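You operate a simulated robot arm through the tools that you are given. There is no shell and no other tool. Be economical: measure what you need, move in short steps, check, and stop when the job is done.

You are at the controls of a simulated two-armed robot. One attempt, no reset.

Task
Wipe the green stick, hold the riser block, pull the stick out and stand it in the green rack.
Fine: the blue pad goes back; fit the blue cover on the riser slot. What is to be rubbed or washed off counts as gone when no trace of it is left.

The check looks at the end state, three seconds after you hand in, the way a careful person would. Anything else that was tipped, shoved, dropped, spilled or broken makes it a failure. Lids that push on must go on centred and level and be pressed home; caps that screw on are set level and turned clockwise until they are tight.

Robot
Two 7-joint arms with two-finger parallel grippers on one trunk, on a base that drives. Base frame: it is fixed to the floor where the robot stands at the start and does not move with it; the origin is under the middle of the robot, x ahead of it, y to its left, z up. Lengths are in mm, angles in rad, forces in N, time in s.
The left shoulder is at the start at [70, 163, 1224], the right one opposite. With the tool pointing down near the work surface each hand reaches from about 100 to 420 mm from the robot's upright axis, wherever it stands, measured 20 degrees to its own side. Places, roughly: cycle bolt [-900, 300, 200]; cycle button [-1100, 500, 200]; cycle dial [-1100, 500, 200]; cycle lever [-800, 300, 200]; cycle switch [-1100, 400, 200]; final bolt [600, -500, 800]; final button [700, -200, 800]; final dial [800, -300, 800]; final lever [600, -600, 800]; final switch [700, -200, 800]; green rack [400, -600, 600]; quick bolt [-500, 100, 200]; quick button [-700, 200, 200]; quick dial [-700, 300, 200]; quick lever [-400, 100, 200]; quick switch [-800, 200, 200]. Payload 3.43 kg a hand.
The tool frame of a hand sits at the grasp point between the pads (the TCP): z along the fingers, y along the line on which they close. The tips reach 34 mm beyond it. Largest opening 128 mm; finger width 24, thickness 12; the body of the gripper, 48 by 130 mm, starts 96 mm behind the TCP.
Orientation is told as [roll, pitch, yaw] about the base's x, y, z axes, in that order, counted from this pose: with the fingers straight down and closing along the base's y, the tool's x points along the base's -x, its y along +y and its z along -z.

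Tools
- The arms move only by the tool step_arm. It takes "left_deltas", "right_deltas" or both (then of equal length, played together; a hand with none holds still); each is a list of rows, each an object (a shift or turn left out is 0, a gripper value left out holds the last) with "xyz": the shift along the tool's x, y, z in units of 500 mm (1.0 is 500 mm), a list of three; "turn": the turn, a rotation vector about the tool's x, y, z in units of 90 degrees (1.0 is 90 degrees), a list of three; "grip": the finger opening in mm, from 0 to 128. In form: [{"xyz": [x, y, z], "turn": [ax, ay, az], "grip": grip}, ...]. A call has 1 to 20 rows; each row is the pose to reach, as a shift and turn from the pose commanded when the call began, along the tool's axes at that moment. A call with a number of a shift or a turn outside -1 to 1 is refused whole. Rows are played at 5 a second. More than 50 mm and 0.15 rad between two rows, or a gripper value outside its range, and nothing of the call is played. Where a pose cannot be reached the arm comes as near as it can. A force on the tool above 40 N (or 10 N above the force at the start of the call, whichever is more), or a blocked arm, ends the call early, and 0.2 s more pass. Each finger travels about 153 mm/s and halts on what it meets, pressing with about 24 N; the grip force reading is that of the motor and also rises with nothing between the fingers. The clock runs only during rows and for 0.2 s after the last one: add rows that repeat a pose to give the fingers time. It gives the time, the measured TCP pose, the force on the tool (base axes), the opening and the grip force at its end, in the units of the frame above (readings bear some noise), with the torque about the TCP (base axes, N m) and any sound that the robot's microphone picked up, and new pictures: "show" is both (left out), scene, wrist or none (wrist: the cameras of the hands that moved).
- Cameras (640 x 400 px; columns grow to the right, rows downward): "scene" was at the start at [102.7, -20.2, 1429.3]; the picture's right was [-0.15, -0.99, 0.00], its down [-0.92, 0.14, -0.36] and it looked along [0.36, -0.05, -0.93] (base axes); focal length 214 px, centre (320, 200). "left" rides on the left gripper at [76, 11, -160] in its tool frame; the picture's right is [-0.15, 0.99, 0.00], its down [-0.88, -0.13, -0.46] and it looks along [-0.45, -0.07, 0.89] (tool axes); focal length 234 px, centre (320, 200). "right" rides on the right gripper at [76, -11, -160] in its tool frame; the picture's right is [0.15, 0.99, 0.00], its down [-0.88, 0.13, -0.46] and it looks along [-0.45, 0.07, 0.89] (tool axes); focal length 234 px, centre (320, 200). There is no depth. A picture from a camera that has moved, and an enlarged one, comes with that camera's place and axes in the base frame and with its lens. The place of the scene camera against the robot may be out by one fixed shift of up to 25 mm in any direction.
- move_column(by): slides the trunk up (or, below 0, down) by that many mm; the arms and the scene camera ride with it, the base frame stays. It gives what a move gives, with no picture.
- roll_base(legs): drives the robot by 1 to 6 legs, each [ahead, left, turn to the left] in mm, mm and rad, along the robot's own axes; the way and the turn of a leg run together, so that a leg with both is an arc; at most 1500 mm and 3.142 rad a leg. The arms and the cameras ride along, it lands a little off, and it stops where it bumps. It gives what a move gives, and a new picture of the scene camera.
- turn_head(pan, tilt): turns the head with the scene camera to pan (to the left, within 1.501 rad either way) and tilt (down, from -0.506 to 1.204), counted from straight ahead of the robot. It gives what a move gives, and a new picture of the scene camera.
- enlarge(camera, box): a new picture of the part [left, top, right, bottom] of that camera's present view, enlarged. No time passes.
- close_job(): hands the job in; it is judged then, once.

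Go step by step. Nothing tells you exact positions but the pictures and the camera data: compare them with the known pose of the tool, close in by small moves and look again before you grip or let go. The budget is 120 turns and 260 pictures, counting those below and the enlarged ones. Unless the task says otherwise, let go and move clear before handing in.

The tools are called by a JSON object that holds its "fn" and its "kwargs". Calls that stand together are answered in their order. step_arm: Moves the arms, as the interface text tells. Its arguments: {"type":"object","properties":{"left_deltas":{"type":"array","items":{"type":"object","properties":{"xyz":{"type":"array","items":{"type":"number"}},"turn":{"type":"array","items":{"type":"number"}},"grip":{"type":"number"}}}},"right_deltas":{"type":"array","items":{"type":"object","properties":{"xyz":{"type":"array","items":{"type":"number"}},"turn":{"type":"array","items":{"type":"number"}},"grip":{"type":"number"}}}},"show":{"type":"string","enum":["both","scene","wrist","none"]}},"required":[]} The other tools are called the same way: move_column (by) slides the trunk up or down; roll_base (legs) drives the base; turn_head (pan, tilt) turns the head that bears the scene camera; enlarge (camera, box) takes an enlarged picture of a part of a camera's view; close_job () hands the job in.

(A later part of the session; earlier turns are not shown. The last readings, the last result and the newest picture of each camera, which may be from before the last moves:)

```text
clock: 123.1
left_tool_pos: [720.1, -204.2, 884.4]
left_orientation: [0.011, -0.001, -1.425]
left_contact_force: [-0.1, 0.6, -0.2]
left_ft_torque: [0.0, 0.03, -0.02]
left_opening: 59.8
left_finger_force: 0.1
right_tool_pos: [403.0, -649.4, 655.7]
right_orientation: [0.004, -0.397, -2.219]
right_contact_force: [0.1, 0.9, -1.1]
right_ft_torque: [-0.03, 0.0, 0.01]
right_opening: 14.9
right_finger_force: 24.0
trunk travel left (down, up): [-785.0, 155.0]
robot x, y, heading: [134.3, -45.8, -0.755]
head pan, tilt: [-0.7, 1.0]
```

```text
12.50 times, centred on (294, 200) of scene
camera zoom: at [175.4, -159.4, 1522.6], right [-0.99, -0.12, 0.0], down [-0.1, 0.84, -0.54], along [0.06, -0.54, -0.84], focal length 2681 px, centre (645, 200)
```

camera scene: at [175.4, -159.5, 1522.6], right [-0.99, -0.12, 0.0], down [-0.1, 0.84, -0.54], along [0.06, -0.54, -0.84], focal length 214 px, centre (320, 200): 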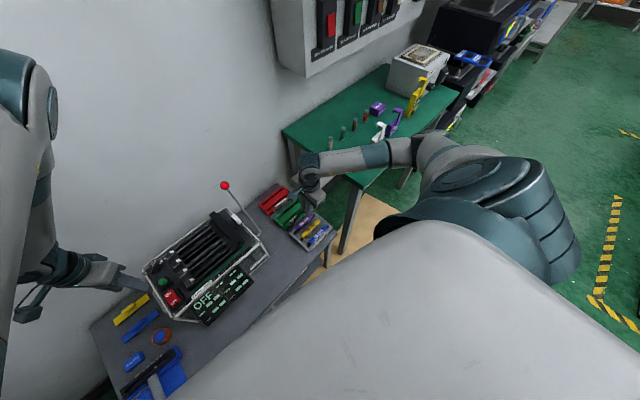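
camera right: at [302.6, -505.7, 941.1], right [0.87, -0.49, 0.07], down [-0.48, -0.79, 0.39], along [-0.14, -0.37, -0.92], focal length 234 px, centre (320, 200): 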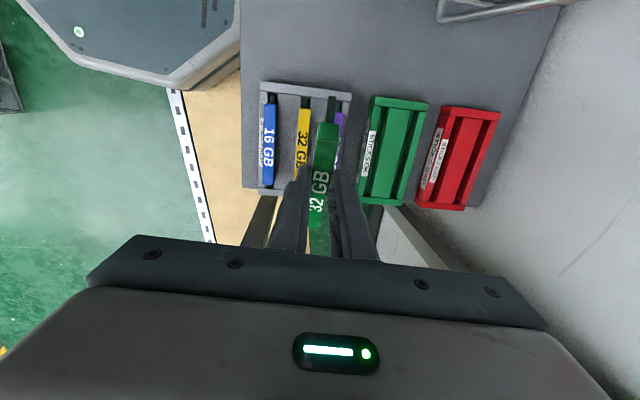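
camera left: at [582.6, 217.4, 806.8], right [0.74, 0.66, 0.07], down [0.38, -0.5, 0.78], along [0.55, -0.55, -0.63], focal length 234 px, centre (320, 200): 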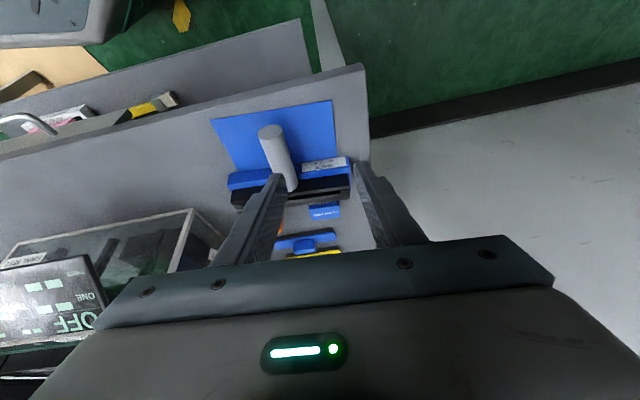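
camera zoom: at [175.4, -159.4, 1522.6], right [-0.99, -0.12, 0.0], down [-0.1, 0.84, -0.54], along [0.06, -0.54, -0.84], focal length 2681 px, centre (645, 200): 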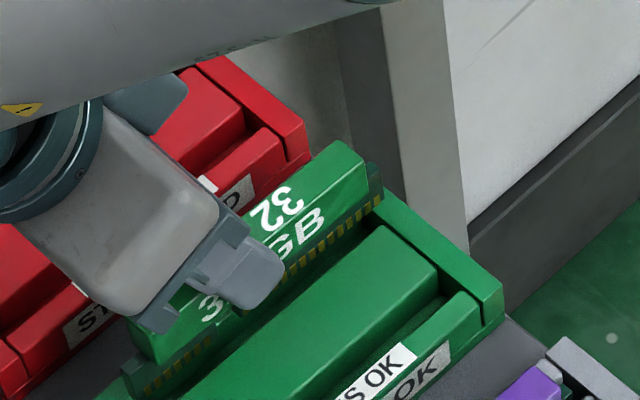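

Slot is about 11 mm wide vs a ~5 mm board, well aligned. A small shift of 5 mm lengthwise and 1.5 mm sideways, then a bit lower.

{"fn": "step_arm", "kwargs": {"right_deltas": [{"xyz": [0.0092, -0.003, -0.004]}, {"xyz": [0.0155, -0.003, 0.011]}, {"xyz": [0.0155, -0.003, 0.011]}], "show": "none"}}

{"fn": "enlarge", "kwargs": {"camera": "right", "box": [290, 30, 370, 110]}}

{"fn": "enlarge", "kwargs": {"camera": "scene", "box": [288, 184, 312, 208]}}

```text
clock: 123.9
left_tool_pos: [720.2, -204.1, 883.1]
left_orientation: [0.01, -0.002, -1.423]
left_contact_force: [-0.4, -0.3, -0.3]
left_ft_torque: [-0.01, 0.0, -0.01]
left_opening: 60.0
left_finger_force: 0.0
right_tool_pos: [405.1, -644.0, 647.9]
right_orientation: [0.004, -0.396, -2.218]
right_contact_force: [0.3, -0.6, -0.3]
right_ft_torque: [0.01, 0.02, -0.01]
right_opening: 15.0
right_finger_force: 24.6
trunk travel left (down, up): [-785.0, 155.0]
robot x, y, heading: [131.2, -46.5, -0.755]
head pan, tilt: [-0.7, 1.0]
```

```text
5.00 times, centred on (330, 70) of right
camera zoom: at [475.0, -532.1, 766.2], right [0.87, -0.49, -0.05], down [-0.28, -0.59, 0.76], along [-0.4, -0.65, -0.65], focal length 1171 px, centre (270, 850)
```

zoom: 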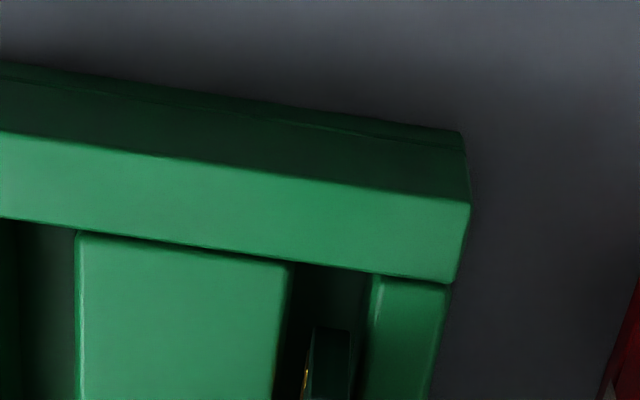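

```text
16.00 times, centred on (300, 196) of scene
camera zoom: at [175.3, -159.5, 1522.6], right [-0.99, -0.12, 0.0], down [-0.1, 0.84, -0.54], along [0.06, -0.54, -0.84], focal length 3432 px, centre (640, 264)
```

zoom: 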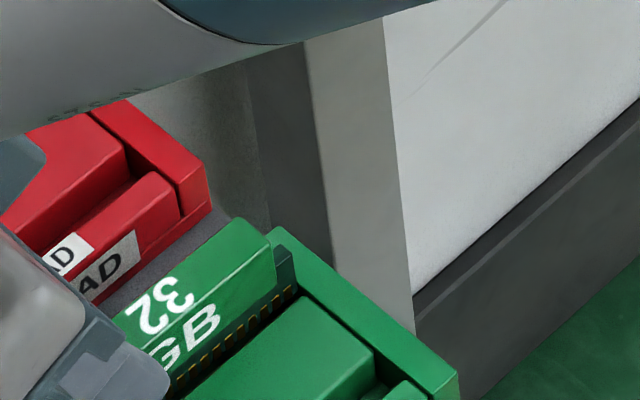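

Both ends look just fitted. Lowering gently with force watch.

{"fn": "step_arm", "kwargs": {"right_deltas": [{"xyz": [0.0023, 0, 0.0055]}, {"xyz": [0.0047, 0, 0.011]}], "show": "none"}}

{"fn": "enlarge", "kwargs": {"camera": "right", "box": [290, 40, 370, 120]}}

{"fn": "enlarge", "kwargs": {"camera": "scene", "box": [288, 188, 308, 208]}}

```text
clock: 124.5
left_tool_pos: [720.4, -203.2, 884.2]
left_orientation: [0.01, -0.003, -1.423]
left_contact_force: [0.3, -0.4, 0.1]
left_ft_torque: [-0.02, 0.03, -0.01]
left_opening: 60.0
left_finger_force: 0.1
right_tool_pos: [405.3, -643.9, 642.5]
right_orientation: [0.002, -0.396, -2.219]
right_contact_force: [0.3, -0.4, 0.1]
right_ft_torque: [0.01, -0.01, 0.0]
right_opening: 14.9
right_finger_force: 23.6
trunk travel left (down, up): [-785.0, 155.0]
robot x, y, heading: [130.5, -43.6, -0.751]
head pan, tilt: [-0.7, 1.0]
```

```text
5.00 times, centred on (330, 80) of right
camera zoom: at [475.0, -532.1, 760.6], right [0.87, -0.49, -0.05], down [-0.28, -0.59, 0.76], along [-0.4, -0.65, -0.65], focal length 1171 px, centre (270, 800)
```

zoom: 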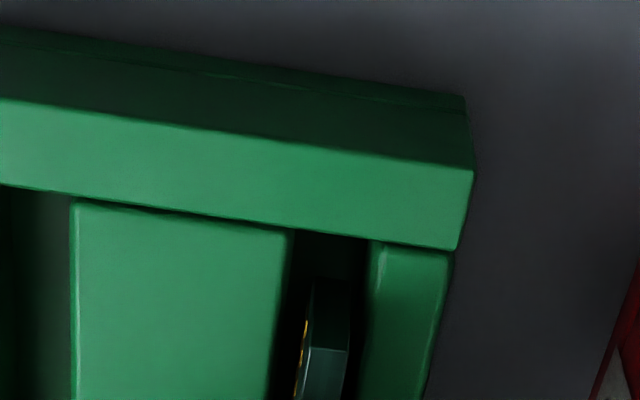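

```text
16.00 times, centred on (298, 198) of scene
camera zoom: at [175.4, -159.4, 1522.6], right [-0.99, -0.12, 0.0], down [-0.1, 0.84, -0.54], along [0.06, -0.54, -0.84], focal length 3432 px, centre (672, 232)
```

zoom: 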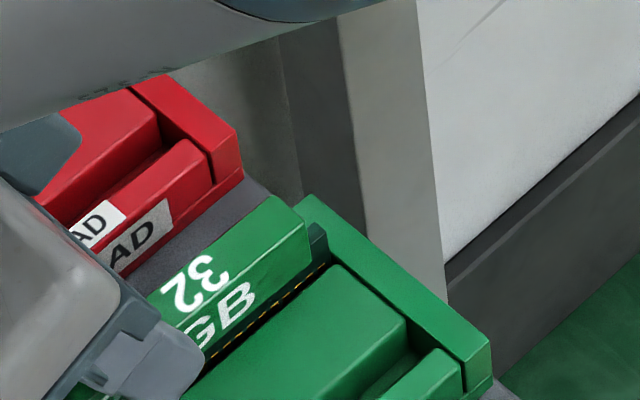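

It's entering the slot without contact force. Continuing down until it seats.

{"fn": "step_arm", "kwargs": {"right_deltas": [{"xyz": [0.0023, 0, 0.0055]}, {"xyz": [0.0047, 0, 0.011]}, {"xyz": [0.0062, 0, 0.0147]}], "show": "none"}}

{"fn": "step_arm", "kwargs": {"right_deltas": [{"xyz": [0.0015, 0, 0.0037]}, {"xyz": [0.0031, 0, 0.0074]}], "show": "none"}}

{"fn": "enlarge", "kwargs": {"camera": "scene", "box": [280, 188, 308, 216]}}

```text
clock: 125.3
left_tool_pos: [721.1, -203.7, 884.4]
left_orientation: [0.011, -0.001, -1.424]
left_contact_force: [-0.2, -0.1, 0.3]
left_ft_torque: [0.0, -0.04, 0.02]
left_opening: 60.2
left_finger_force: 0.0
right_tool_pos: [406.4, -643.8, 633.7]
right_orientation: [0.002, -0.395, -2.219]
right_contact_force: [-0.1, -0.3, 0.5]
right_ft_torque: [0.01, -0.01, 0.0]
right_opening: 15.1
right_finger_force: 24.2
trunk travel left (down, up): [-785.0, 155.0]
robot x, y, heading: [133.8, -44.3, -0.754]
head pan, tilt: [-0.7, 1.0]
```

```text
clock: 125.9
left_tool_pos: [719.3, -203.1, 885.3]
left_orientation: [0.011, -0.001, -1.425]
left_contact_force: [0.1, 0.1, -0.6]
left_ft_torque: [0.02, -0.01, 0.0]
left_opening: 60.2
left_finger_force: 0.0
right_tool_pos: [407.1, -645.1, 631.0]
right_orientation: [0.006, -0.396, -2.221]
right_contact_force: [-2.3, 0.6, 9.1]
right_ft_torque: [0.29, -0.11, 0.04]
right_opening: 14.8
right_finger_force: 23.6
trunk travel left (down, up): [-785.0, 155.0]
robot x, y, heading: [131.5, -44.0, -0.746]
head pan, tilt: [-0.7, 1.0]
```

```text
14.29 times, centred on (294, 202) of scene
camera zoom: at [174.7, -158.2, 1522.9], right [-0.99, -0.12, 0.0], down [-0.1, 0.84, -0.54], along [0.06, -0.54, -0.84], focal length 3064 px, centre (691, 171)
```

zoom: 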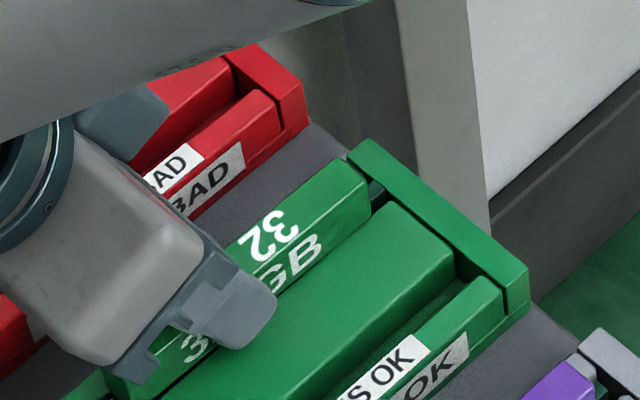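

Seated with light contact. A tiny press, then open slightly and lift straight up.

{"fn": "step_arm", "kwargs": {"right_deltas": [{"xyz": [0.0008, 0, 0.0018]}, {"xyz": [0.0008, 0, 0.0018], "grip": 20}, {"xyz": [0.0, 0, 0.0], "grip": 27}, {"xyz": [0.0, 0, 0.0], "grip": 27}, {"xyz": [-0.016, 0, -0.037], "grip": 27}, {"xyz": [-0.039, 0, -0.092], "grip": 27}, {"xyz": [-0.07, 0, -0.166], "grip": 27}], "show": "none"}}

{"fn": "enlarge", "kwargs": {"camera": "right", "box": [230, 0, 430, 200]}}

{"fn": "enlarge", "kwargs": {"camera": "scene", "box": [270, 180, 320, 230]}}

```text
clock: 127.5
left_tool_pos: [720.1, -203.4, 883.6]
left_orientation: [0.011, -0.002, -1.422]
left_contact_force: [-0.1, 0.8, 0.0]
left_ft_torque: [0.02, 0.01, 0.0]
left_opening: 59.8
left_finger_force: 0.0
right_tool_pos: [405.3, -643.9, 718.7]
right_orientation: [0.003, -0.398, -2.219]
right_contact_force: [-0.4, -0.6, -0.7]
right_ft_torque: [-0.03, -0.02, 0.01]
right_opening: 27.0
right_finger_force: 0.0
trunk travel left (down, up): [-785.0, 155.0]
robot x, y, heading: [135.5, -45.2, -0.752]
head pan, tilt: [-0.7, 1.0]
```

```text
2.00 times, centred on (330, 100) of right
camera zoom: at [474.9, -532.5, 837.3], right [0.87, -0.49, -0.05], down [-0.28, -0.59, 0.76], along [-0.4, -0.65, -0.65], focal length 468 px, centre (300, 400)
```

zoom: 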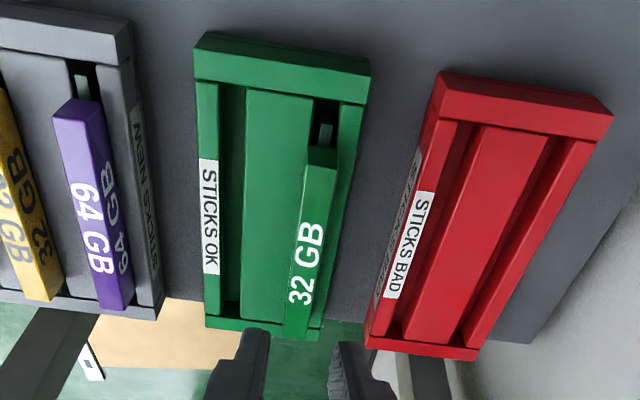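

```text
8.00 times, centred on (295, 205) of scene
camera zoom: at [175.0, -159.2, 1522.6], right [-0.99, -0.12, 0.0], down [-0.1, 0.84, -0.54], along [0.06, -0.54, -0.84], focal length 1716 px, centre (520, 160)
```

zoom: 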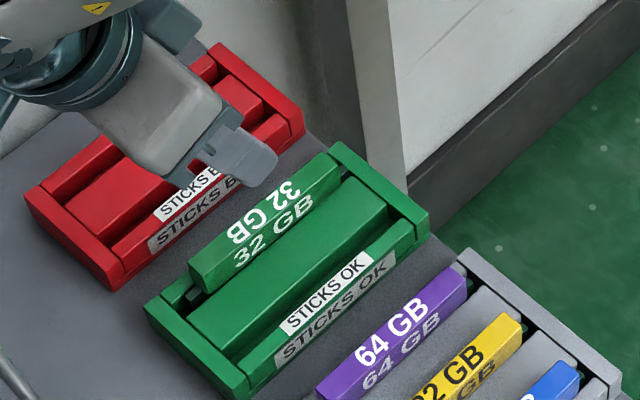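

The stick stands properly in the green rack. Now retract the right hand up and toward the robot, then turn the base left for the cover.

{"fn": "step_arm", "kwargs": {"right_deltas": [{"xyz": [-0.03, 0, -0.07]}, {"xyz": [-0.04, -0.06, -0.12]}, {"xyz": [-0.044, -0.14, -0.15]}, {"xyz": [-0.046, -0.22, -0.18]}, {"xyz": [-0.048, -0.3, -0.2]}, {"xyz": [-0.05, -0.38, -0.23]}, {"xyz": [-0.054, -0.46, -0.261]}, {"xyz": [-0.054, -0.477, -0.261]}], "show": "none"}}

{"fn": "roll_base", "kwargs": {"legs": [[0, 0, 0.3]]}}

{"fn": "enlarge", "kwargs": {"camera": "left", "box": [0, 0, 640, 400]}}

```text
clock: 129.3
left_tool_pos: [718.6, -204.1, 883.9]
left_orientation: [0.012, -0.001, -1.423]
left_contact_force: [0.1, -0.3, -0.1]
left_ft_torque: [0.0, 0.04, 0.0]
left_opening: 59.8
left_finger_force: 0.0
right_tool_pos: [230.0, -480.2, 850.3]
right_orientation: [0.004, -0.395, -2.219]
right_contact_force: [1.0, 0.3, -0.7]
right_ft_torque: [0.01, -0.04, 0.01]
right_opening: 26.9
right_finger_force: 0.0
trunk travel left (down, up): [-785.0, 155.0]
robot x, y, heading: [135.3, -44.3, -0.749]
head pan, tilt: [-0.7, 1.0]
```

```text
clock: 130.7
left_tool_pos: [741.0, -22.8, 883.1]
left_orientation: [0.011, 0.0, -1.12]
left_contact_force: [0.3, -0.1, 0.6]
left_ft_torque: [0.0, 0.0, 0.0]
left_opening: 59.9
left_finger_force: 0.0
right_tool_pos: [357.1, -432.4, 850.4]
right_orientation: [0.003, -0.395, -1.917]
right_contact_force: [0.5, -0.4, 0.2]
right_ft_torque: [0.01, 0.04, -0.02]
right_opening: 27.2
right_finger_force: 0.0
trunk travel left (down, up): [-785.0, 155.0]
robot x, y, heading: [134.2, -43.3, -0.452]
head pan, tilt: [-0.7, 1.0]
camera scene: at [203.9, -141.6, 1522.6], right [-0.91, -0.41, 0.0], down [-0.34, 0.77, -0.54], along [0.22, -0.49, -0.84], focal length 214 px, centre (320, 200)
```

scene: 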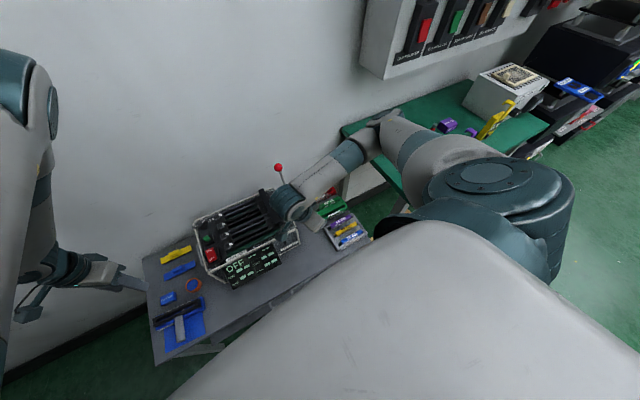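

```text
1.00 times, centred on (320, 200) of left (not enlarged: the box is as wide or as high as the picture)
camera zoom: at [717.0, 49.9, 1043.5], right [0.95, 0.3, 0.01], down [0.26, -0.85, 0.46], along [0.15, -0.43, -0.89], focal length 234 px, centre (320, 200)
```

zoom: 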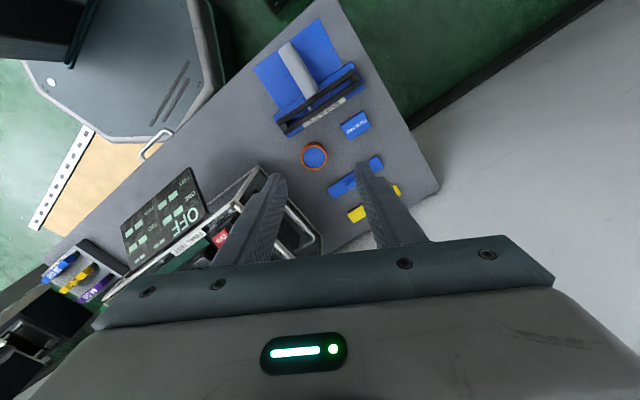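

Now examine the cover and the empty riser slot closely.

{"fn": "enlarge", "kwargs": {"camera": "left", "box": [310, 140, 410, 230]}}

{"fn": "enlarge", "kwargs": {"camera": "left", "box": [250, 30, 390, 150]}}

{"fn": "enlarge", "kwargs": {"camera": "scene", "box": [145, 235, 215, 345]}}

```text
4.44 times, centred on (360, 185) of left
camera zoom: at [717.0, 49.9, 1043.5], right [0.95, 0.3, 0.01], down [0.26, -0.85, 0.46], along [0.15, -0.43, -0.89], focal length 1041 px, centre (142, 267)
```

zoom: 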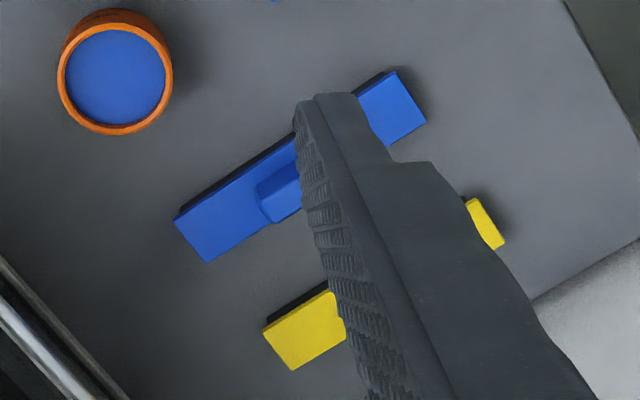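

```text
3.33 times, centred on (320, 90) of left
camera zoom: at [717.0, 49.9, 1043.5], right [0.95, 0.3, 0.01], down [0.26, -0.85, 0.46], along [0.15, -0.43, -0.89], focal length 781 px, centre (320, 567)
```

zoom: 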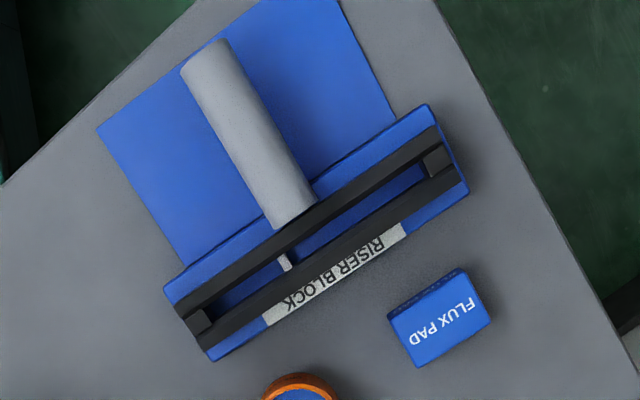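

```text
3.64 times, centred on (180, 290) of scene
camera zoom: at [203.9, -141.6, 1522.6], right [-0.91, -0.41, 0.0], down [-0.34, 0.77, -0.54], along [0.22, -0.49, -0.84], focal length 780 px, centre (829, -127)
```

zoom: 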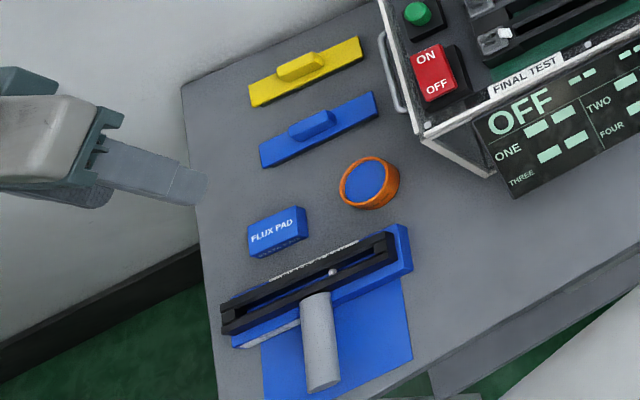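

Riser slot centre ≈ (731, 17), yaw ≈ -0.70; cover centre ≈ (852, -106), yaw ≈ -0.63. I'll move the left hand over the cover.

{"fn": "step_arm", "kwargs": {"left_deltas": [{"xyz": [-0.041, 0.021, 0.04], "turn": [0, 0, -0.07]}, {"xyz": [-0.082, 0.042, 0.09], "turn": [0, 0, -0.14]}, {"xyz": [-0.123, 0.063, 0.14], "turn": [0, 0, -0.21]}, {"xyz": [-0.164, 0.085, 0.2], "turn": [0, 0, -0.28]}, {"xyz": [-0.205, 0.106, 0.26], "turn": [0, 0, -0.314]}, {"xyz": [-0.246, 0.127, 0.326], "turn": [0, 0, -0.314]}, {"xyz": [-0.246, 0.127, 0.326], "turn": [0, 0, -0.314]}], "show": "none"}}

{"fn": "move_column", "kwargs": {"by": -40}}

{"fn": "enlarge", "kwargs": {"camera": "left", "box": [200, 60, 440, 260]}}

```text
clock: 132.3
left_tool_pos: [852.6, -104.0, 722.8]
left_orientation: [0.009, -0.007, -0.626]
left_contact_force: [0.4, 0.2, 0.6]
left_ft_torque: [-0.02, -0.02, 0.03]
left_opening: 60.1
left_finger_force: 0.1
right_tool_pos: [356.6, -431.9, 849.9]
right_orientation: [0.003, -0.397, -1.917]
right_contact_force: [0.0, 0.4, 0.5]
right_ft_torque: [0.0, -0.04, 0.0]
right_opening: 27.1
right_finger_force: 0.1
trunk travel left (down, up): [-785.0, 155.0]
robot x, y, heading: [131.8, -48.0, -0.451]
head pan, tilt: [-0.7, 1.0]
```

```text
clock: 133.1
left_tool_pos: [852.4, -104.3, 682.8]
left_orientation: [0.01, -0.007, -0.626]
left_contact_force: [-0.7, 0.9, 0.6]
left_ft_torque: [0.02, -0.01, 0.03]
left_opening: 59.9
left_finger_force: 0.0
right_tool_pos: [356.8, -430.7, 810.2]
right_orientation: [0.004, -0.395, -1.916]
right_contact_force: [0.2, 0.1, 0.1]
right_ft_torque: [0.01, 0.0, 0.02]
right_opening: 26.8
right_finger_force: 0.1
trunk travel left (down, up): [-745.0, 195.0]
robot x, y, heading: [133.5, -42.4, -0.451]
head pan, tilt: [-0.7, 1.0]
```

```text
2.00 times, centred on (320, 160) of left
camera zoom: at [796.8, -51.7, 842.1], right [0.7, 0.72, 0.01], down [0.63, -0.62, 0.46], along [0.34, -0.32, -0.89], focal length 468 px, centre (320, 280)
```

zoom: 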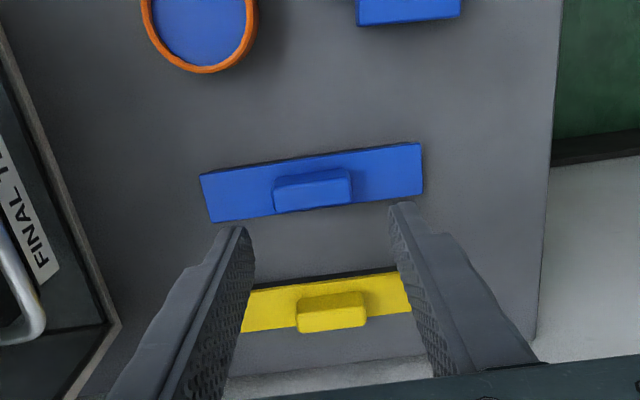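

Aligned over the cover's knob. Descending partway with a small sideways correction.

{"fn": "step_arm", "kwargs": {"left_deltas": [{"xyz": [0, -0.007, 0.06]}, {"xyz": [0, -0.007, 0.118]}, {"xyz": [0, -0.007, 0.118]}], "show": "none"}}

{"fn": "enlarge", "kwargs": {"camera": "left", "box": [220, 90, 420, 250]}}

```text
clock: 133.9
left_tool_pos: [852.4, -107.4, 625.1]
left_orientation: [0.009, -0.007, -0.627]
left_contact_force: [-0.2, 0.0, -0.7]
left_ft_torque: [0.01, -0.02, 0.02]
left_opening: 59.9
left_finger_force: 0.0
right_tool_pos: [355.7, -431.9, 810.5]
right_orientation: [0.004, -0.397, -1.917]
right_contact_force: [-0.2, 0.8, -0.3]
right_ft_torque: [-0.02, 0.01, -0.01]
right_opening: 26.8
right_finger_force: 0.1
trunk travel left (down, up): [-745.0, 195.0]
robot x, y, heading: [133.9, -43.4, -0.454]
head pan, tilt: [-0.7, 1.0]
```

```text
2.50 times, centred on (320, 170) of left
camera zoom: at [796.0, -55.1, 784.3], right [0.7, 0.72, 0.01], down [0.63, -0.62, 0.46], along [0.34, -0.31, -0.89], focal length 585 px, centre (320, 275)
```

zoom: 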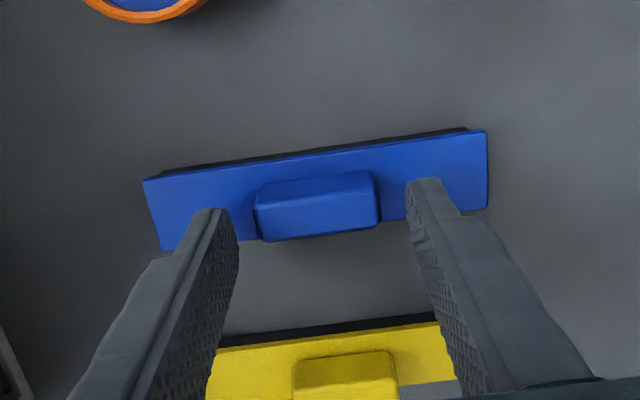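

{"fn": "step_arm", "kwargs": {"left_deltas": [{"xyz": [0, 0, 0.016]}, {"xyz": [0, 0, 0.026]}, {"xyz": [0, 0, 0.026]}], "show": "none"}}

{"fn": "enlarge", "kwargs": {"camera": "left", "box": [220, 90, 420, 250]}}

```text
clock: 134.7
left_tool_pos: [851.3, -107.1, 611.2]
left_orientation: [0.009, -0.005, -0.626]
left_contact_force: [-0.2, 0.0, -0.3]
left_ft_torque: [0.01, 0.01, 0.0]
left_opening: 60.0
left_finger_force: 0.0
right_tool_pos: [355.4, -431.8, 810.5]
right_orientation: [0.003, -0.396, -1.915]
right_contact_force: [-0.3, -0.2, -0.6]
right_ft_torque: [-0.03, -0.03, -0.04]
right_opening: 27.0
right_finger_force: 0.0
trunk travel left (down, up): [-745.0, 195.0]
robot x, y, heading: [131.0, -44.3, -0.448]
head pan, tilt: [-0.7, 1.0]
```

```text
2.50 times, centred on (320, 170) of left
camera zoom: at [795.2, -54.6, 770.1], right [0.7, 0.72, 0.01], down [0.63, -0.62, 0.46], along [0.33, -0.32, -0.89], focal length 585 px, centre (320, 275)
```

zoom: 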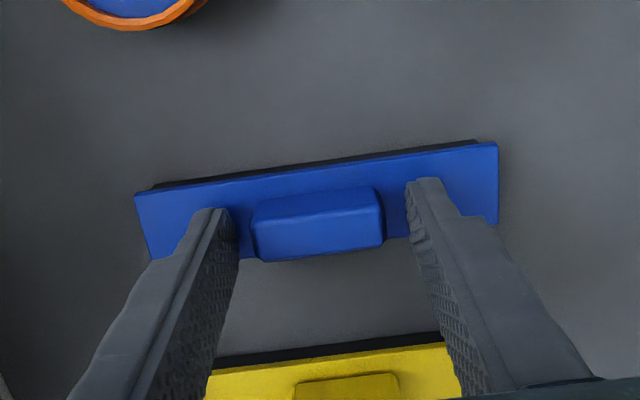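

{"fn": "step_arm", "kwargs": {"left_deltas": [{"xyz": [-0.004, 0, 0.005]}, {"xyz": [-0.004, 0, 0.01]}, {"xyz": [-0.004, 0, 0.01], "grip": 45}, {"xyz": [-0.004, 0, 0.01], "grip": 20}, {"xyz": [-0.004, 0, 0.01], "grip": 20}], "show": "none"}}

{"fn": "enlarge", "kwargs": {"camera": "left", "box": [220, 90, 420, 250]}}

```text
clock: 135.9
left_tool_pos: [853.8, -107.1, 608.3]
left_orientation: [0.015, -0.013, -0.625]
left_contact_force: [7.6, 1.1, 28.5]
left_ft_torque: [-0.34, 0.2, -0.01]
left_opening: 42.6
left_finger_force: 23.6
right_tool_pos: [354.0, -431.8, 810.9]
right_orientation: [0.005, -0.396, -1.918]
right_contact_force: [0.2, -0.7, 0.4]
right_ft_torque: [-0.01, 0.01, -0.03]
right_opening: 27.1
right_finger_force: 0.1
trunk travel left (down, up): [-745.0, 195.0]
robot x, y, heading: [134.4, -42.2, -0.454]
head pan, tilt: [-0.7, 1.0]
```

```text
2.50 times, centred on (320, 170) of left
camera zoom: at [796.8, -54.8, 767.9], right [0.7, 0.72, 0.01], down [0.63, -0.62, 0.46], along [0.34, -0.31, -0.89], focal length 585 px, centre (320, 275)
```

zoom: 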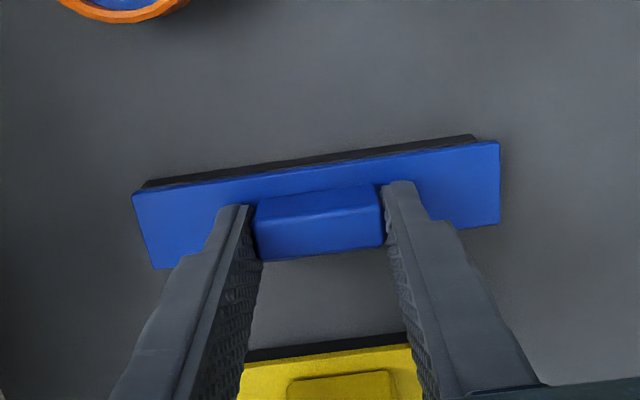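

Cover gripped by its knob. Lifting and carrying it to above the riser slot.

{"fn": "step_arm", "kwargs": {"left_deltas": [{"xyz": [0, 0, -0.06]}, {"xyz": [0, 0, -0.14]}, {"xyz": [0.07, 0.012, -0.165], "turn": [0, 0, 0.012]}, {"xyz": [0.15, 0.024, -0.165], "turn": [0, 0, 0.024]}, {"xyz": [0.23, 0.037, -0.165], "turn": [0, 0, 0.036]}, {"xyz": [0.3, 0.05, -0.165], "turn": [0, 0, 0.048]}, {"xyz": [0.345, 0.057, -0.165], "turn": [0, 0, 0.048]}, {"xyz": [0.345, 0.057, -0.165], "turn": [0, 0, 0.048]}], "show": "none"}}

{"fn": "enlarge", "kwargs": {"camera": "left", "box": [200, 60, 440, 260]}}

{"fn": "turn_head", "kwargs": {"pan": 0.4, "tilt": 1.0}}

```text
clock: 137.7
left_tool_pos: [729.7, 15.1, 686.7]
left_orientation: [0.007, -0.003, -0.703]
left_contact_force: [-0.5, 0.7, -0.6]
left_ft_torque: [0.05, 0.03, -0.02]
left_opening: 42.4
left_finger_force: 24.1
right_tool_pos: [356.0, -431.0, 810.1]
right_orientation: [0.003, -0.397, -1.917]
right_contact_force: [-0.4, 1.1, 0.4]
right_ft_torque: [-0.01, 0.06, 0.0]
right_opening: 26.8
right_finger_force: 0.1
trunk travel left (down, up): [-745.0, 195.0]
robot x, y, heading: [134.4, -43.5, -0.45]
head pan, tilt: [-0.7, 1.0]
```

```text
2.00 times, centred on (320, 160) of left
camera zoom: at [677.9, 71.5, 845.7], right [0.75, 0.66, 0.01], down [0.58, -0.67, 0.46], along [0.31, -0.34, -0.89], focal length 468 px, centre (320, 280)
```

zoom: 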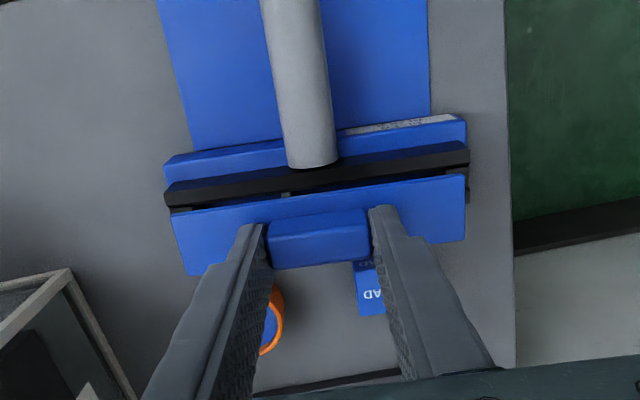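

```text
clock: 139.0
left_tool_pos: [729.5, 15.4, 686.1]
left_orientation: [0.01, -0.004, -0.701]
left_contact_force: [-0.3, 0.5, 0.2]
left_ft_torque: [0.04, -0.03, -0.02]
left_opening: 42.4
left_finger_force: 24.3
right_tool_pos: [356.2, -432.9, 810.1]
right_orientation: [0.003, -0.397, -1.918]
right_contact_force: [0.1, 0.8, 0.2]
right_ft_torque: [0.05, -0.04, 0.02]
right_opening: 27.2
right_finger_force: 0.0
trunk travel left (down, up): [-745.0, 195.0]
robot x, y, heading: [136.2, -42.6, -0.446]
head pan, tilt: [0.4, 1.0]
camera scene: at [245.2, -81.4, 1482.6], right [-0.05, -1.0, 0.0], down [-0.84, 0.04, -0.54], along [0.54, -0.03, -0.84], focal length 214 px, centre (320, 200)
```

scene: 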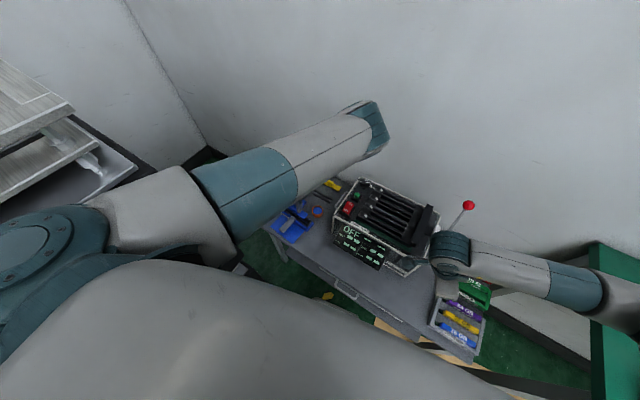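

Cover centre matches the slot within about 1–2 mm by my estimates. Lowering closer and looking again.

{"fn": "step_arm", "kwargs": {"left_deltas": [{"xyz": [0, 0.002, 0.025]}, {"xyz": [0, 0.002, 0.044]}, {"xyz": [0, 0.002, 0.044]}], "show": "none"}}

{"fn": "enlarge", "kwargs": {"camera": "left", "box": [230, 90, 410, 210]}}

{"fn": "enlarge", "kwargs": {"camera": "scene", "box": [268, 195, 318, 245]}}

```text
clock: 139.8
left_tool_pos: [731.2, 17.1, 664.9]
left_orientation: [0.008, -0.005, -0.702]
left_contact_force: [0.2, -0.2, 0.4]
left_ft_torque: [-0.01, 0.0, 0.0]
left_opening: 42.7
left_finger_force: 24.1
right_tool_pos: [355.4, -432.8, 810.0]
right_orientation: [0.003, -0.398, -1.917]
right_contact_force: [-0.2, 0.4, 0.3]
right_ft_torque: [-0.01, 0.0, 0.01]
right_opening: 27.2
right_finger_force: 0.0
trunk travel left (down, up): [-745.0, 195.0]
robot x, y, heading: [134.4, -46.6, -0.454]
head pan, tilt: [0.4, 1.0]
```

```text
3.33 times, centred on (320, 150) of left
camera zoom: at [678.5, 73.5, 823.4], right [0.75, 0.66, 0.01], down [0.58, -0.67, 0.46], along [0.31, -0.34, -0.89], focal length 781 px, centre (320, 367)
```

zoom: 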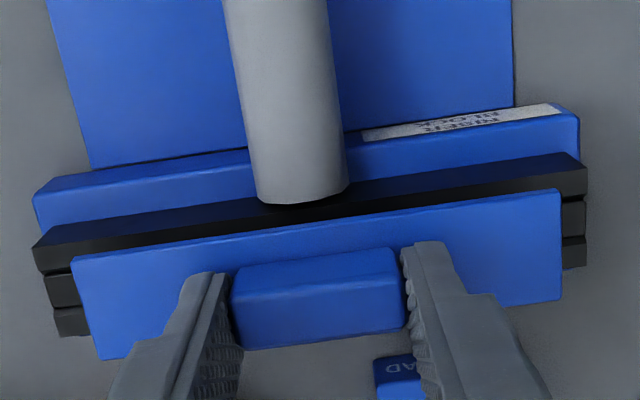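

```text
8.00 times, centred on (293, 220) of scene
camera zoom: at [245.1, -81.3, 1482.7], right [-0.05, -1.0, 0.0], down [-0.84, 0.04, -0.54], along [0.54, -0.03, -0.84], focal length 1716 px, centre (536, 40)
```

zoom: 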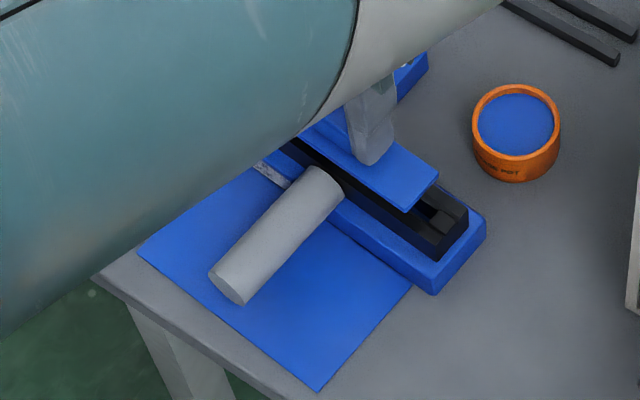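

{"fn": "enlarge", "kwargs": {"camera": "scene", "box": [288, 208, 308, 228]}}

{"fn": "enlarge", "kwargs": {"camera": "left", "box": [230, 140, 290, 205]}}

{"fn": "enlarge", "kwargs": {"camera": "left", "box": [360, 120, 410, 185]}}

```text
16.00 times, centred on (298, 218) of scene
camera zoom: at [245.1, -81.3, 1482.7], right [-0.05, -1.0, 0.0], down [-0.84, 0.04, -0.54], along [0.54, -0.03, -0.84], focal length 3432 px, centre (672, -88)
```

zoom: 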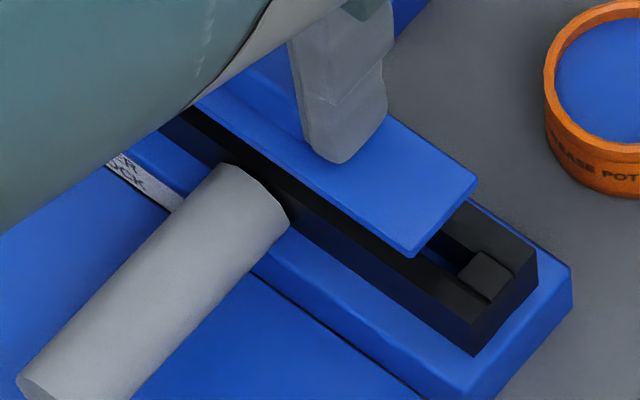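

```text
6.15 times, centred on (260, 172) of left
camera zoom: at [678.5, 73.5, 823.4], right [0.75, 0.66, 0.01], down [0.58, -0.67, 0.46], along [0.31, -0.34, -0.89], focal length 1441 px, centre (689, 369)
```

zoom: 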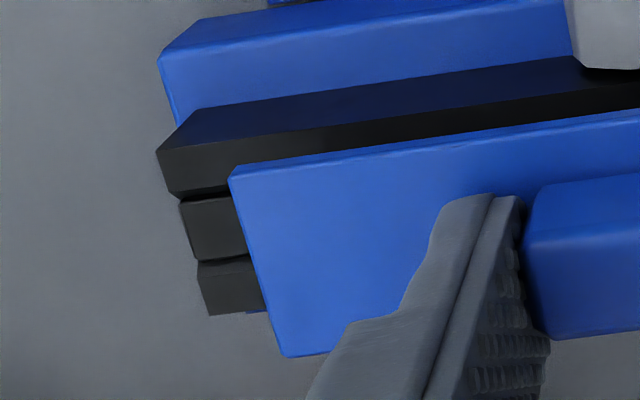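

```text
6.15 times, centred on (385, 152) of left
camera zoom: at [678.5, 73.5, 823.4], right [0.75, 0.66, 0.01], down [0.58, -0.67, 0.46], along [0.31, -0.34, -0.89], focal length 1441 px, centre (-80, 492)
```

zoom: 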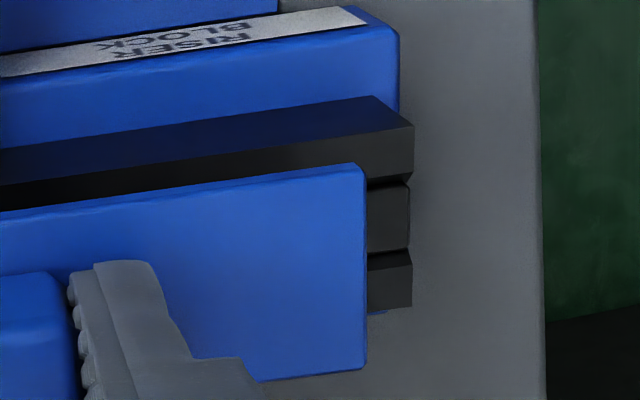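

Measurements from both cameras agree: the cover needs about 2.4 mm further back and 1.6 mm to the right. I'll correct, then lower in small steps.

{"fn": "step_arm", "kwargs": {"left_deltas": [{"xyz": [-0.0048, -0.0033, 0.0]}, {"xyz": [-0.0048, -0.0033, 0.01]}, {"xyz": [-0.0048, -0.0033, 0.018]}], "show": "none"}}

{"fn": "enlarge", "kwargs": {"camera": "scene", "box": [288, 208, 308, 228]}}

{"fn": "enlarge", "kwargs": {"camera": "left", "box": [360, 120, 410, 185]}}

```text
clock: 140.6
left_tool_pos: [730.6, 13.6, 655.4]
left_orientation: [0.011, -0.003, -0.704]
left_contact_force: [-0.8, -0.4, -0.2]
left_ft_torque: [0.01, 0.02, -0.03]
left_opening: 42.4
left_finger_force: 24.1
right_tool_pos: [355.8, -432.0, 808.9]
right_orientation: [0.003, -0.395, -1.917]
right_contact_force: [-0.7, 0.0, 0.6]
right_ft_torque: [-0.01, 0.0, -0.04]
right_opening: 27.0
right_finger_force: 0.1
trunk travel left (down, up): [-745.0, 195.0]
robot x, y, heading: [133.8, -45.8, -0.45]
head pan, tilt: [0.4, 1.0]
```

```text
16.00 times, centred on (298, 218) of scene
camera zoom: at [245.3, -81.3, 1482.6], right [-0.05, -1.0, 0.0], down [-0.84, 0.04, -0.54], along [0.54, -0.03, -0.84], focal length 3432 px, centre (672, -88)
```

zoom: 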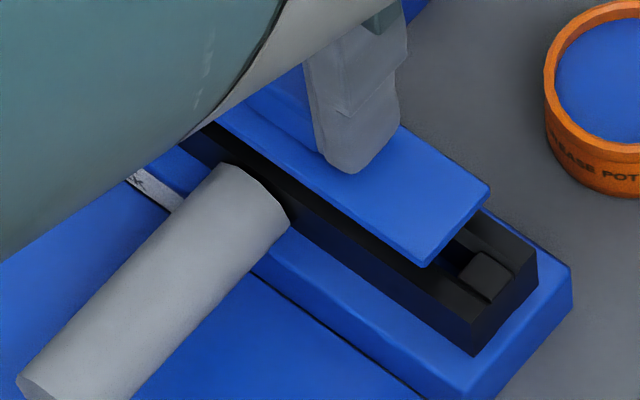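

```text
6.15 times, centred on (385, 152) of left
camera zoom: at [679.5, 70.5, 815.3], right [0.75, 0.66, 0.01], down [0.58, -0.67, 0.46], along [0.31, -0.34, -0.89], focal length 1441 px, centre (-80, 492)
```

zoom: 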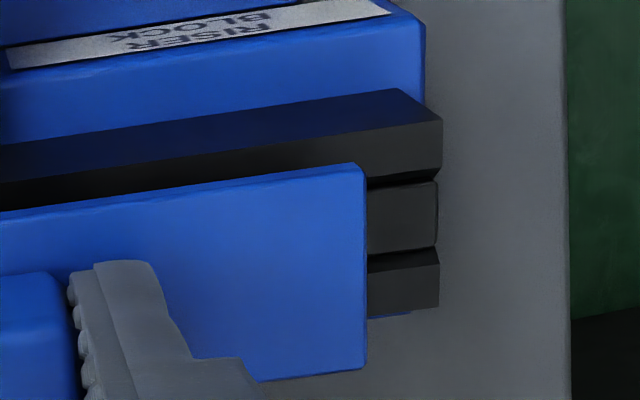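

Now centred within about a millimetre both ways. Nudging 0.8 mm and lowering with force watch.

{"fn": "step_arm", "kwargs": {"left_deltas": [{"xyz": [0.0016, 0, 0.004]}, {"xyz": [0.0016, 0, 0.008]}, {"xyz": [0.0016, 0, 0.012]}], "show": "none"}}

{"fn": "step_arm", "kwargs": {"left_deltas": [{"xyz": [0, 0, 0.003]}, {"xyz": [0, 0, 0.006]}], "show": "none"}}

{"fn": "enlarge", "kwargs": {"camera": "scene", "box": [288, 208, 308, 228]}}

```text
clock: 141.4
left_tool_pos: [730.3, 15.5, 650.1]
left_orientation: [0.009, -0.006, -0.702]
left_contact_force: [0.3, 0.4, -0.5]
left_ft_torque: [0.03, -0.02, 0.04]
left_opening: 42.6
left_finger_force: 24.1
right_tool_pos: [355.5, -432.4, 810.1]
right_orientation: [0.006, -0.395, -1.917]
right_contact_force: [0.3, 0.6, 0.5]
right_ft_torque: [-0.02, 0.02, 0.0]
right_opening: 26.8
right_finger_force: 0.0
trunk travel left (down, up): [-745.0, 195.0]
robot x, y, heading: [129.8, -45.1, -0.448]
head pan, tilt: [0.4, 1.0]
```

```text
clock: 142.0
left_tool_pos: [731.6, 15.3, 647.6]
left_orientation: [0.009, -0.005, -0.702]
left_contact_force: [0.5, -0.5, -0.1]
left_ft_torque: [-0.01, 0.02, 0.03]
left_opening: 42.4
left_finger_force: 23.1
right_tool_pos: [357.1, -431.8, 809.2]
right_orientation: [0.006, -0.395, -1.917]
right_contact_force: [0.8, -0.1, -0.8]
right_ft_torque: [0.0, -0.03, -0.04]
right_opening: 27.1
right_finger_force: 0.0
trunk travel left (down, up): [-745.0, 195.0]
robot x, y, heading: [130.7, -42.1, -0.451]
head pan, tilt: [0.4, 1.0]
```

```text
16.00 times, centred on (298, 218) of scene
camera zoom: at [245.3, -81.3, 1482.6], right [-0.05, -1.0, 0.0], down [-0.84, 0.04, -0.54], along [0.54, -0.03, -0.84], focal length 3432 px, centre (672, -88)
```

zoom: 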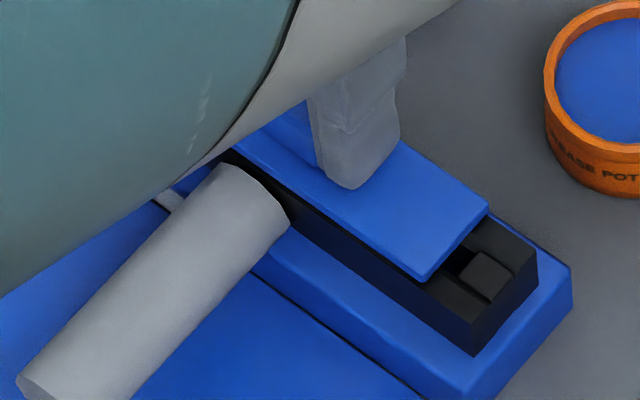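

No contact yet; still lined up. Continuing.

{"fn": "step_arm", "kwargs": {"left_deltas": [{"xyz": [0, 0, 0.004]}, {"xyz": [0, 0, 0.008]}], "show": "none"}}

{"fn": "step_arm", "kwargs": {"left_deltas": [{"xyz": [0, 0, 0.004]}, {"xyz": [0, 0, 0.008]}], "show": "none"}}

{"fn": "enlarge", "kwargs": {"camera": "scene", "box": [288, 208, 308, 228]}}

```text
clock: 142.6
left_tool_pos: [731.9, 15.1, 645.0]
left_orientation: [0.011, -0.007, -0.702]
left_contact_force: [-0.8, 0.7, 15.5]
left_ft_torque: [-0.42, 0.51, -0.06]
left_opening: 42.7
left_finger_force: 23.9
right_tool_pos: [355.5, -431.6, 809.8]
right_orientation: [0.003, -0.396, -1.916]
right_contact_force: [0.2, -0.9, -0.4]
right_ft_torque: [0.01, -0.01, -0.03]
right_opening: 27.0
right_finger_force: 0.1
trunk travel left (down, up): [-745.0, 195.0]
robot x, y, heading: [135.6, -46.9, -0.453]
head pan, tilt: [0.4, 1.0]
```

```text
clock: 143.2
left_tool_pos: [731.8, 14.4, 644.5]
left_orientation: [0.014, -0.008, -0.703]
left_contact_force: [-10.5, 0.4, 29.7]
left_ft_torque: [-0.59, 1.1, -0.15]
left_opening: 42.5
left_finger_force: 24.8
right_tool_pos: [353.0, -431.1, 810.1]
right_orientation: [0.006, -0.397, -1.918]
right_contact_force: [0.0, -0.6, 0.1]
right_ft_torque: [0.0, 0.03, 0.01]
right_opening: 26.9
right_finger_force: 0.0
trunk travel left (down, up): [-745.0, 195.0]
robot x, y, heading: [134.1, -42.7, -0.45]
head pan, tilt: [0.4, 1.0]
stopped in row 2 (left hand): the force on the tool passed its limit at 43 N (the readings are from after the stop); the commanded pose is now the measured one
```

```text
16.00 times, centred on (298, 218) of scene
camera zoom: at [241.5, -81.7, 1483.1], right [-0.05, -1.0, 0.0], down [-0.84, 0.04, -0.54], along [0.54, -0.03, -0.84], focal length 3432 px, centre (672, -88)
```

zoom: 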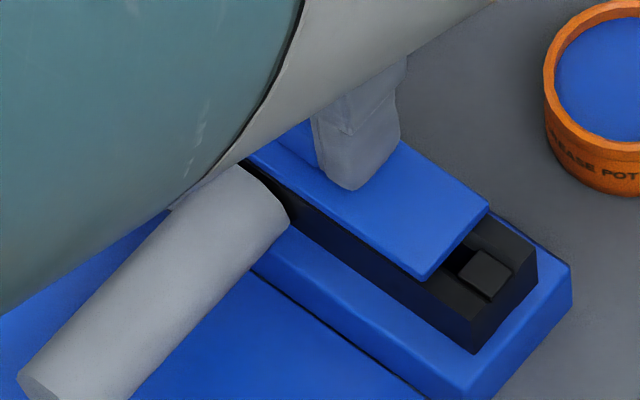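

Firm contact. Checking whether the cover sits flat on the rails.

{"fn": "enlarge", "kwargs": {"camera": "scene", "box": [293, 213, 305, 225]}}

{"fn": "enlarge", "kwargs": {"camera": "left", "box": [225, 110, 415, 220]}}

```text
16.00 times, centred on (299, 219) of scene
camera zoom: at [241.5, -81.7, 1483.1], right [-0.05, -1.0, 0.0], down [-0.84, 0.04, -0.54], along [0.54, -0.03, -0.84], focal length 3432 px, centre (656, -104)
```

zoom: 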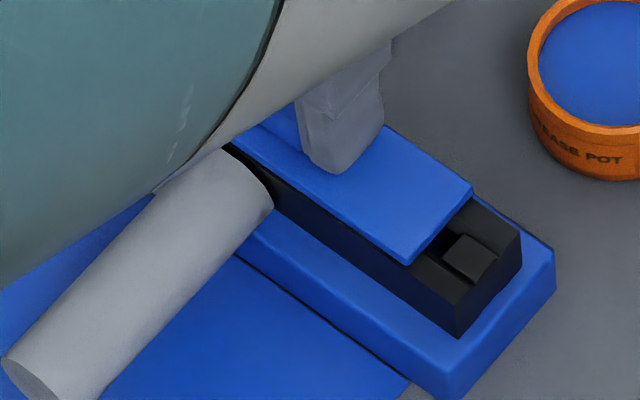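

```text
3.37 times, centred on (320, 165) of left
camera zoom: at [679.0, 71.1, 803.6], right [0.75, 0.66, 0.01], down [0.58, -0.67, 0.46], along [0.32, -0.34, -0.89], focal length 789 px, centre (320, 318)
```

zoom: 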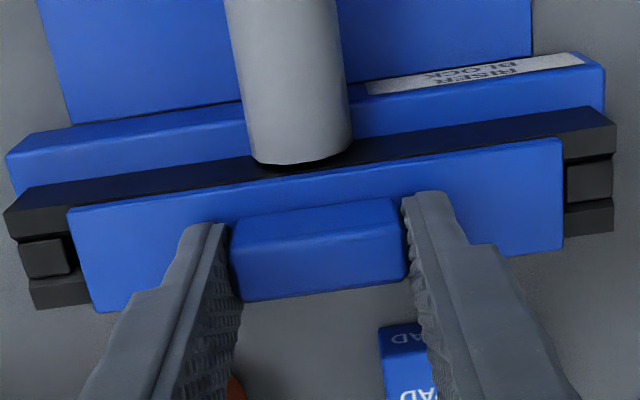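

It looks level and centred. I'll release the knob, rise, and then press down on its top with closed fingers to push it home.

{"fn": "step_arm", "kwargs": {"left_deltas": [{"xyz": [0, 0, -0.003], "grip": 55}, {"xyz": [0, 0, -0.003], "grip": 60}, {"xyz": [0, 0, -0.003], "grip": 60}, {"xyz": [0, 0, -0.04], "grip": 60}, {"xyz": [0, 0, -0.1], "grip": 60}, {"xyz": [0, 0, -0.12], "grip": 60}], "show": "none"}}

{"fn": "enlarge", "kwargs": {"camera": "left", "box": [225, 70, 415, 200]}}

{"fn": "enlarge", "kwargs": {"camera": "scene", "box": [275, 203, 311, 233]}}

```text
clock: 144.7
left_tool_pos: [731.9, 13.0, 700.5]
left_orientation: [0.012, -0.004, -0.703]
left_contact_force: [-0.4, 0.2, 0.2]
left_ft_torque: [-0.02, -0.01, -0.01]
left_opening: 60.0
left_finger_force: 0.0
right_tool_pos: [357.3, -432.3, 808.3]
right_orientation: [0.002, -0.397, -1.917]
right_contact_force: [0.3, 0.1, 0.1]
right_ft_torque: [0.01, 0.01, 0.03]
right_opening: 26.8
right_finger_force: 0.0
trunk travel left (down, up): [-745.0, 195.0]
robot x, y, heading: [134.5, -43.7, -0.452]
head pan, tilt: [0.4, 1.0]
```

```text
3.08 times, centred on (320, 135) of left
camera zoom: at [679.6, 70.1, 861.0], right [0.75, 0.66, 0.01], down [0.58, -0.67, 0.46], along [0.31, -0.34, -0.89], focal length 720 px, centre (320, 400)
```

zoom: 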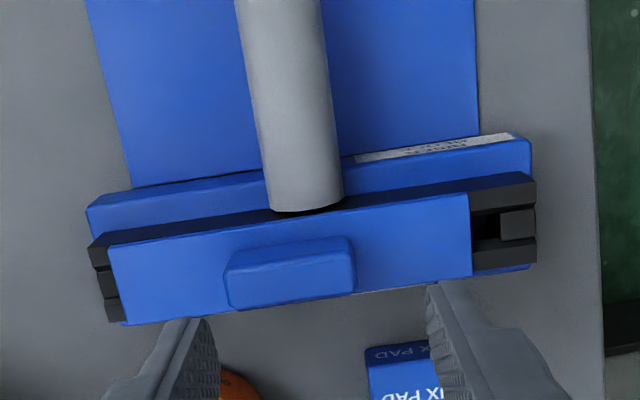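

```text
13.33 times, centred on (293, 218) of scene
camera zoom: at [245.7, -81.6, 1482.5], right [-0.05, -1.0, 0.0], down [-0.84, 0.04, -0.54], along [0.54, -0.03, -0.84], focal length 2860 px, centre (680, -40)
```

zoom: 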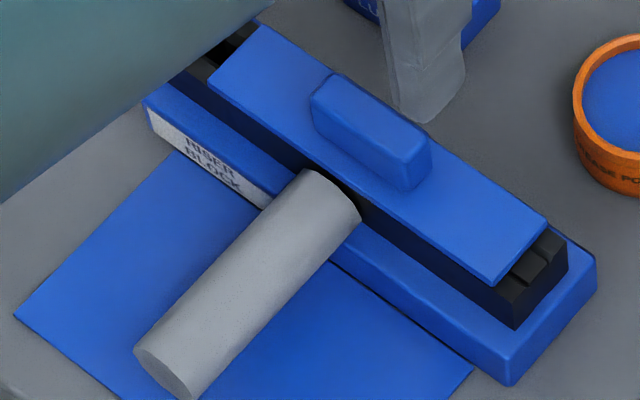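

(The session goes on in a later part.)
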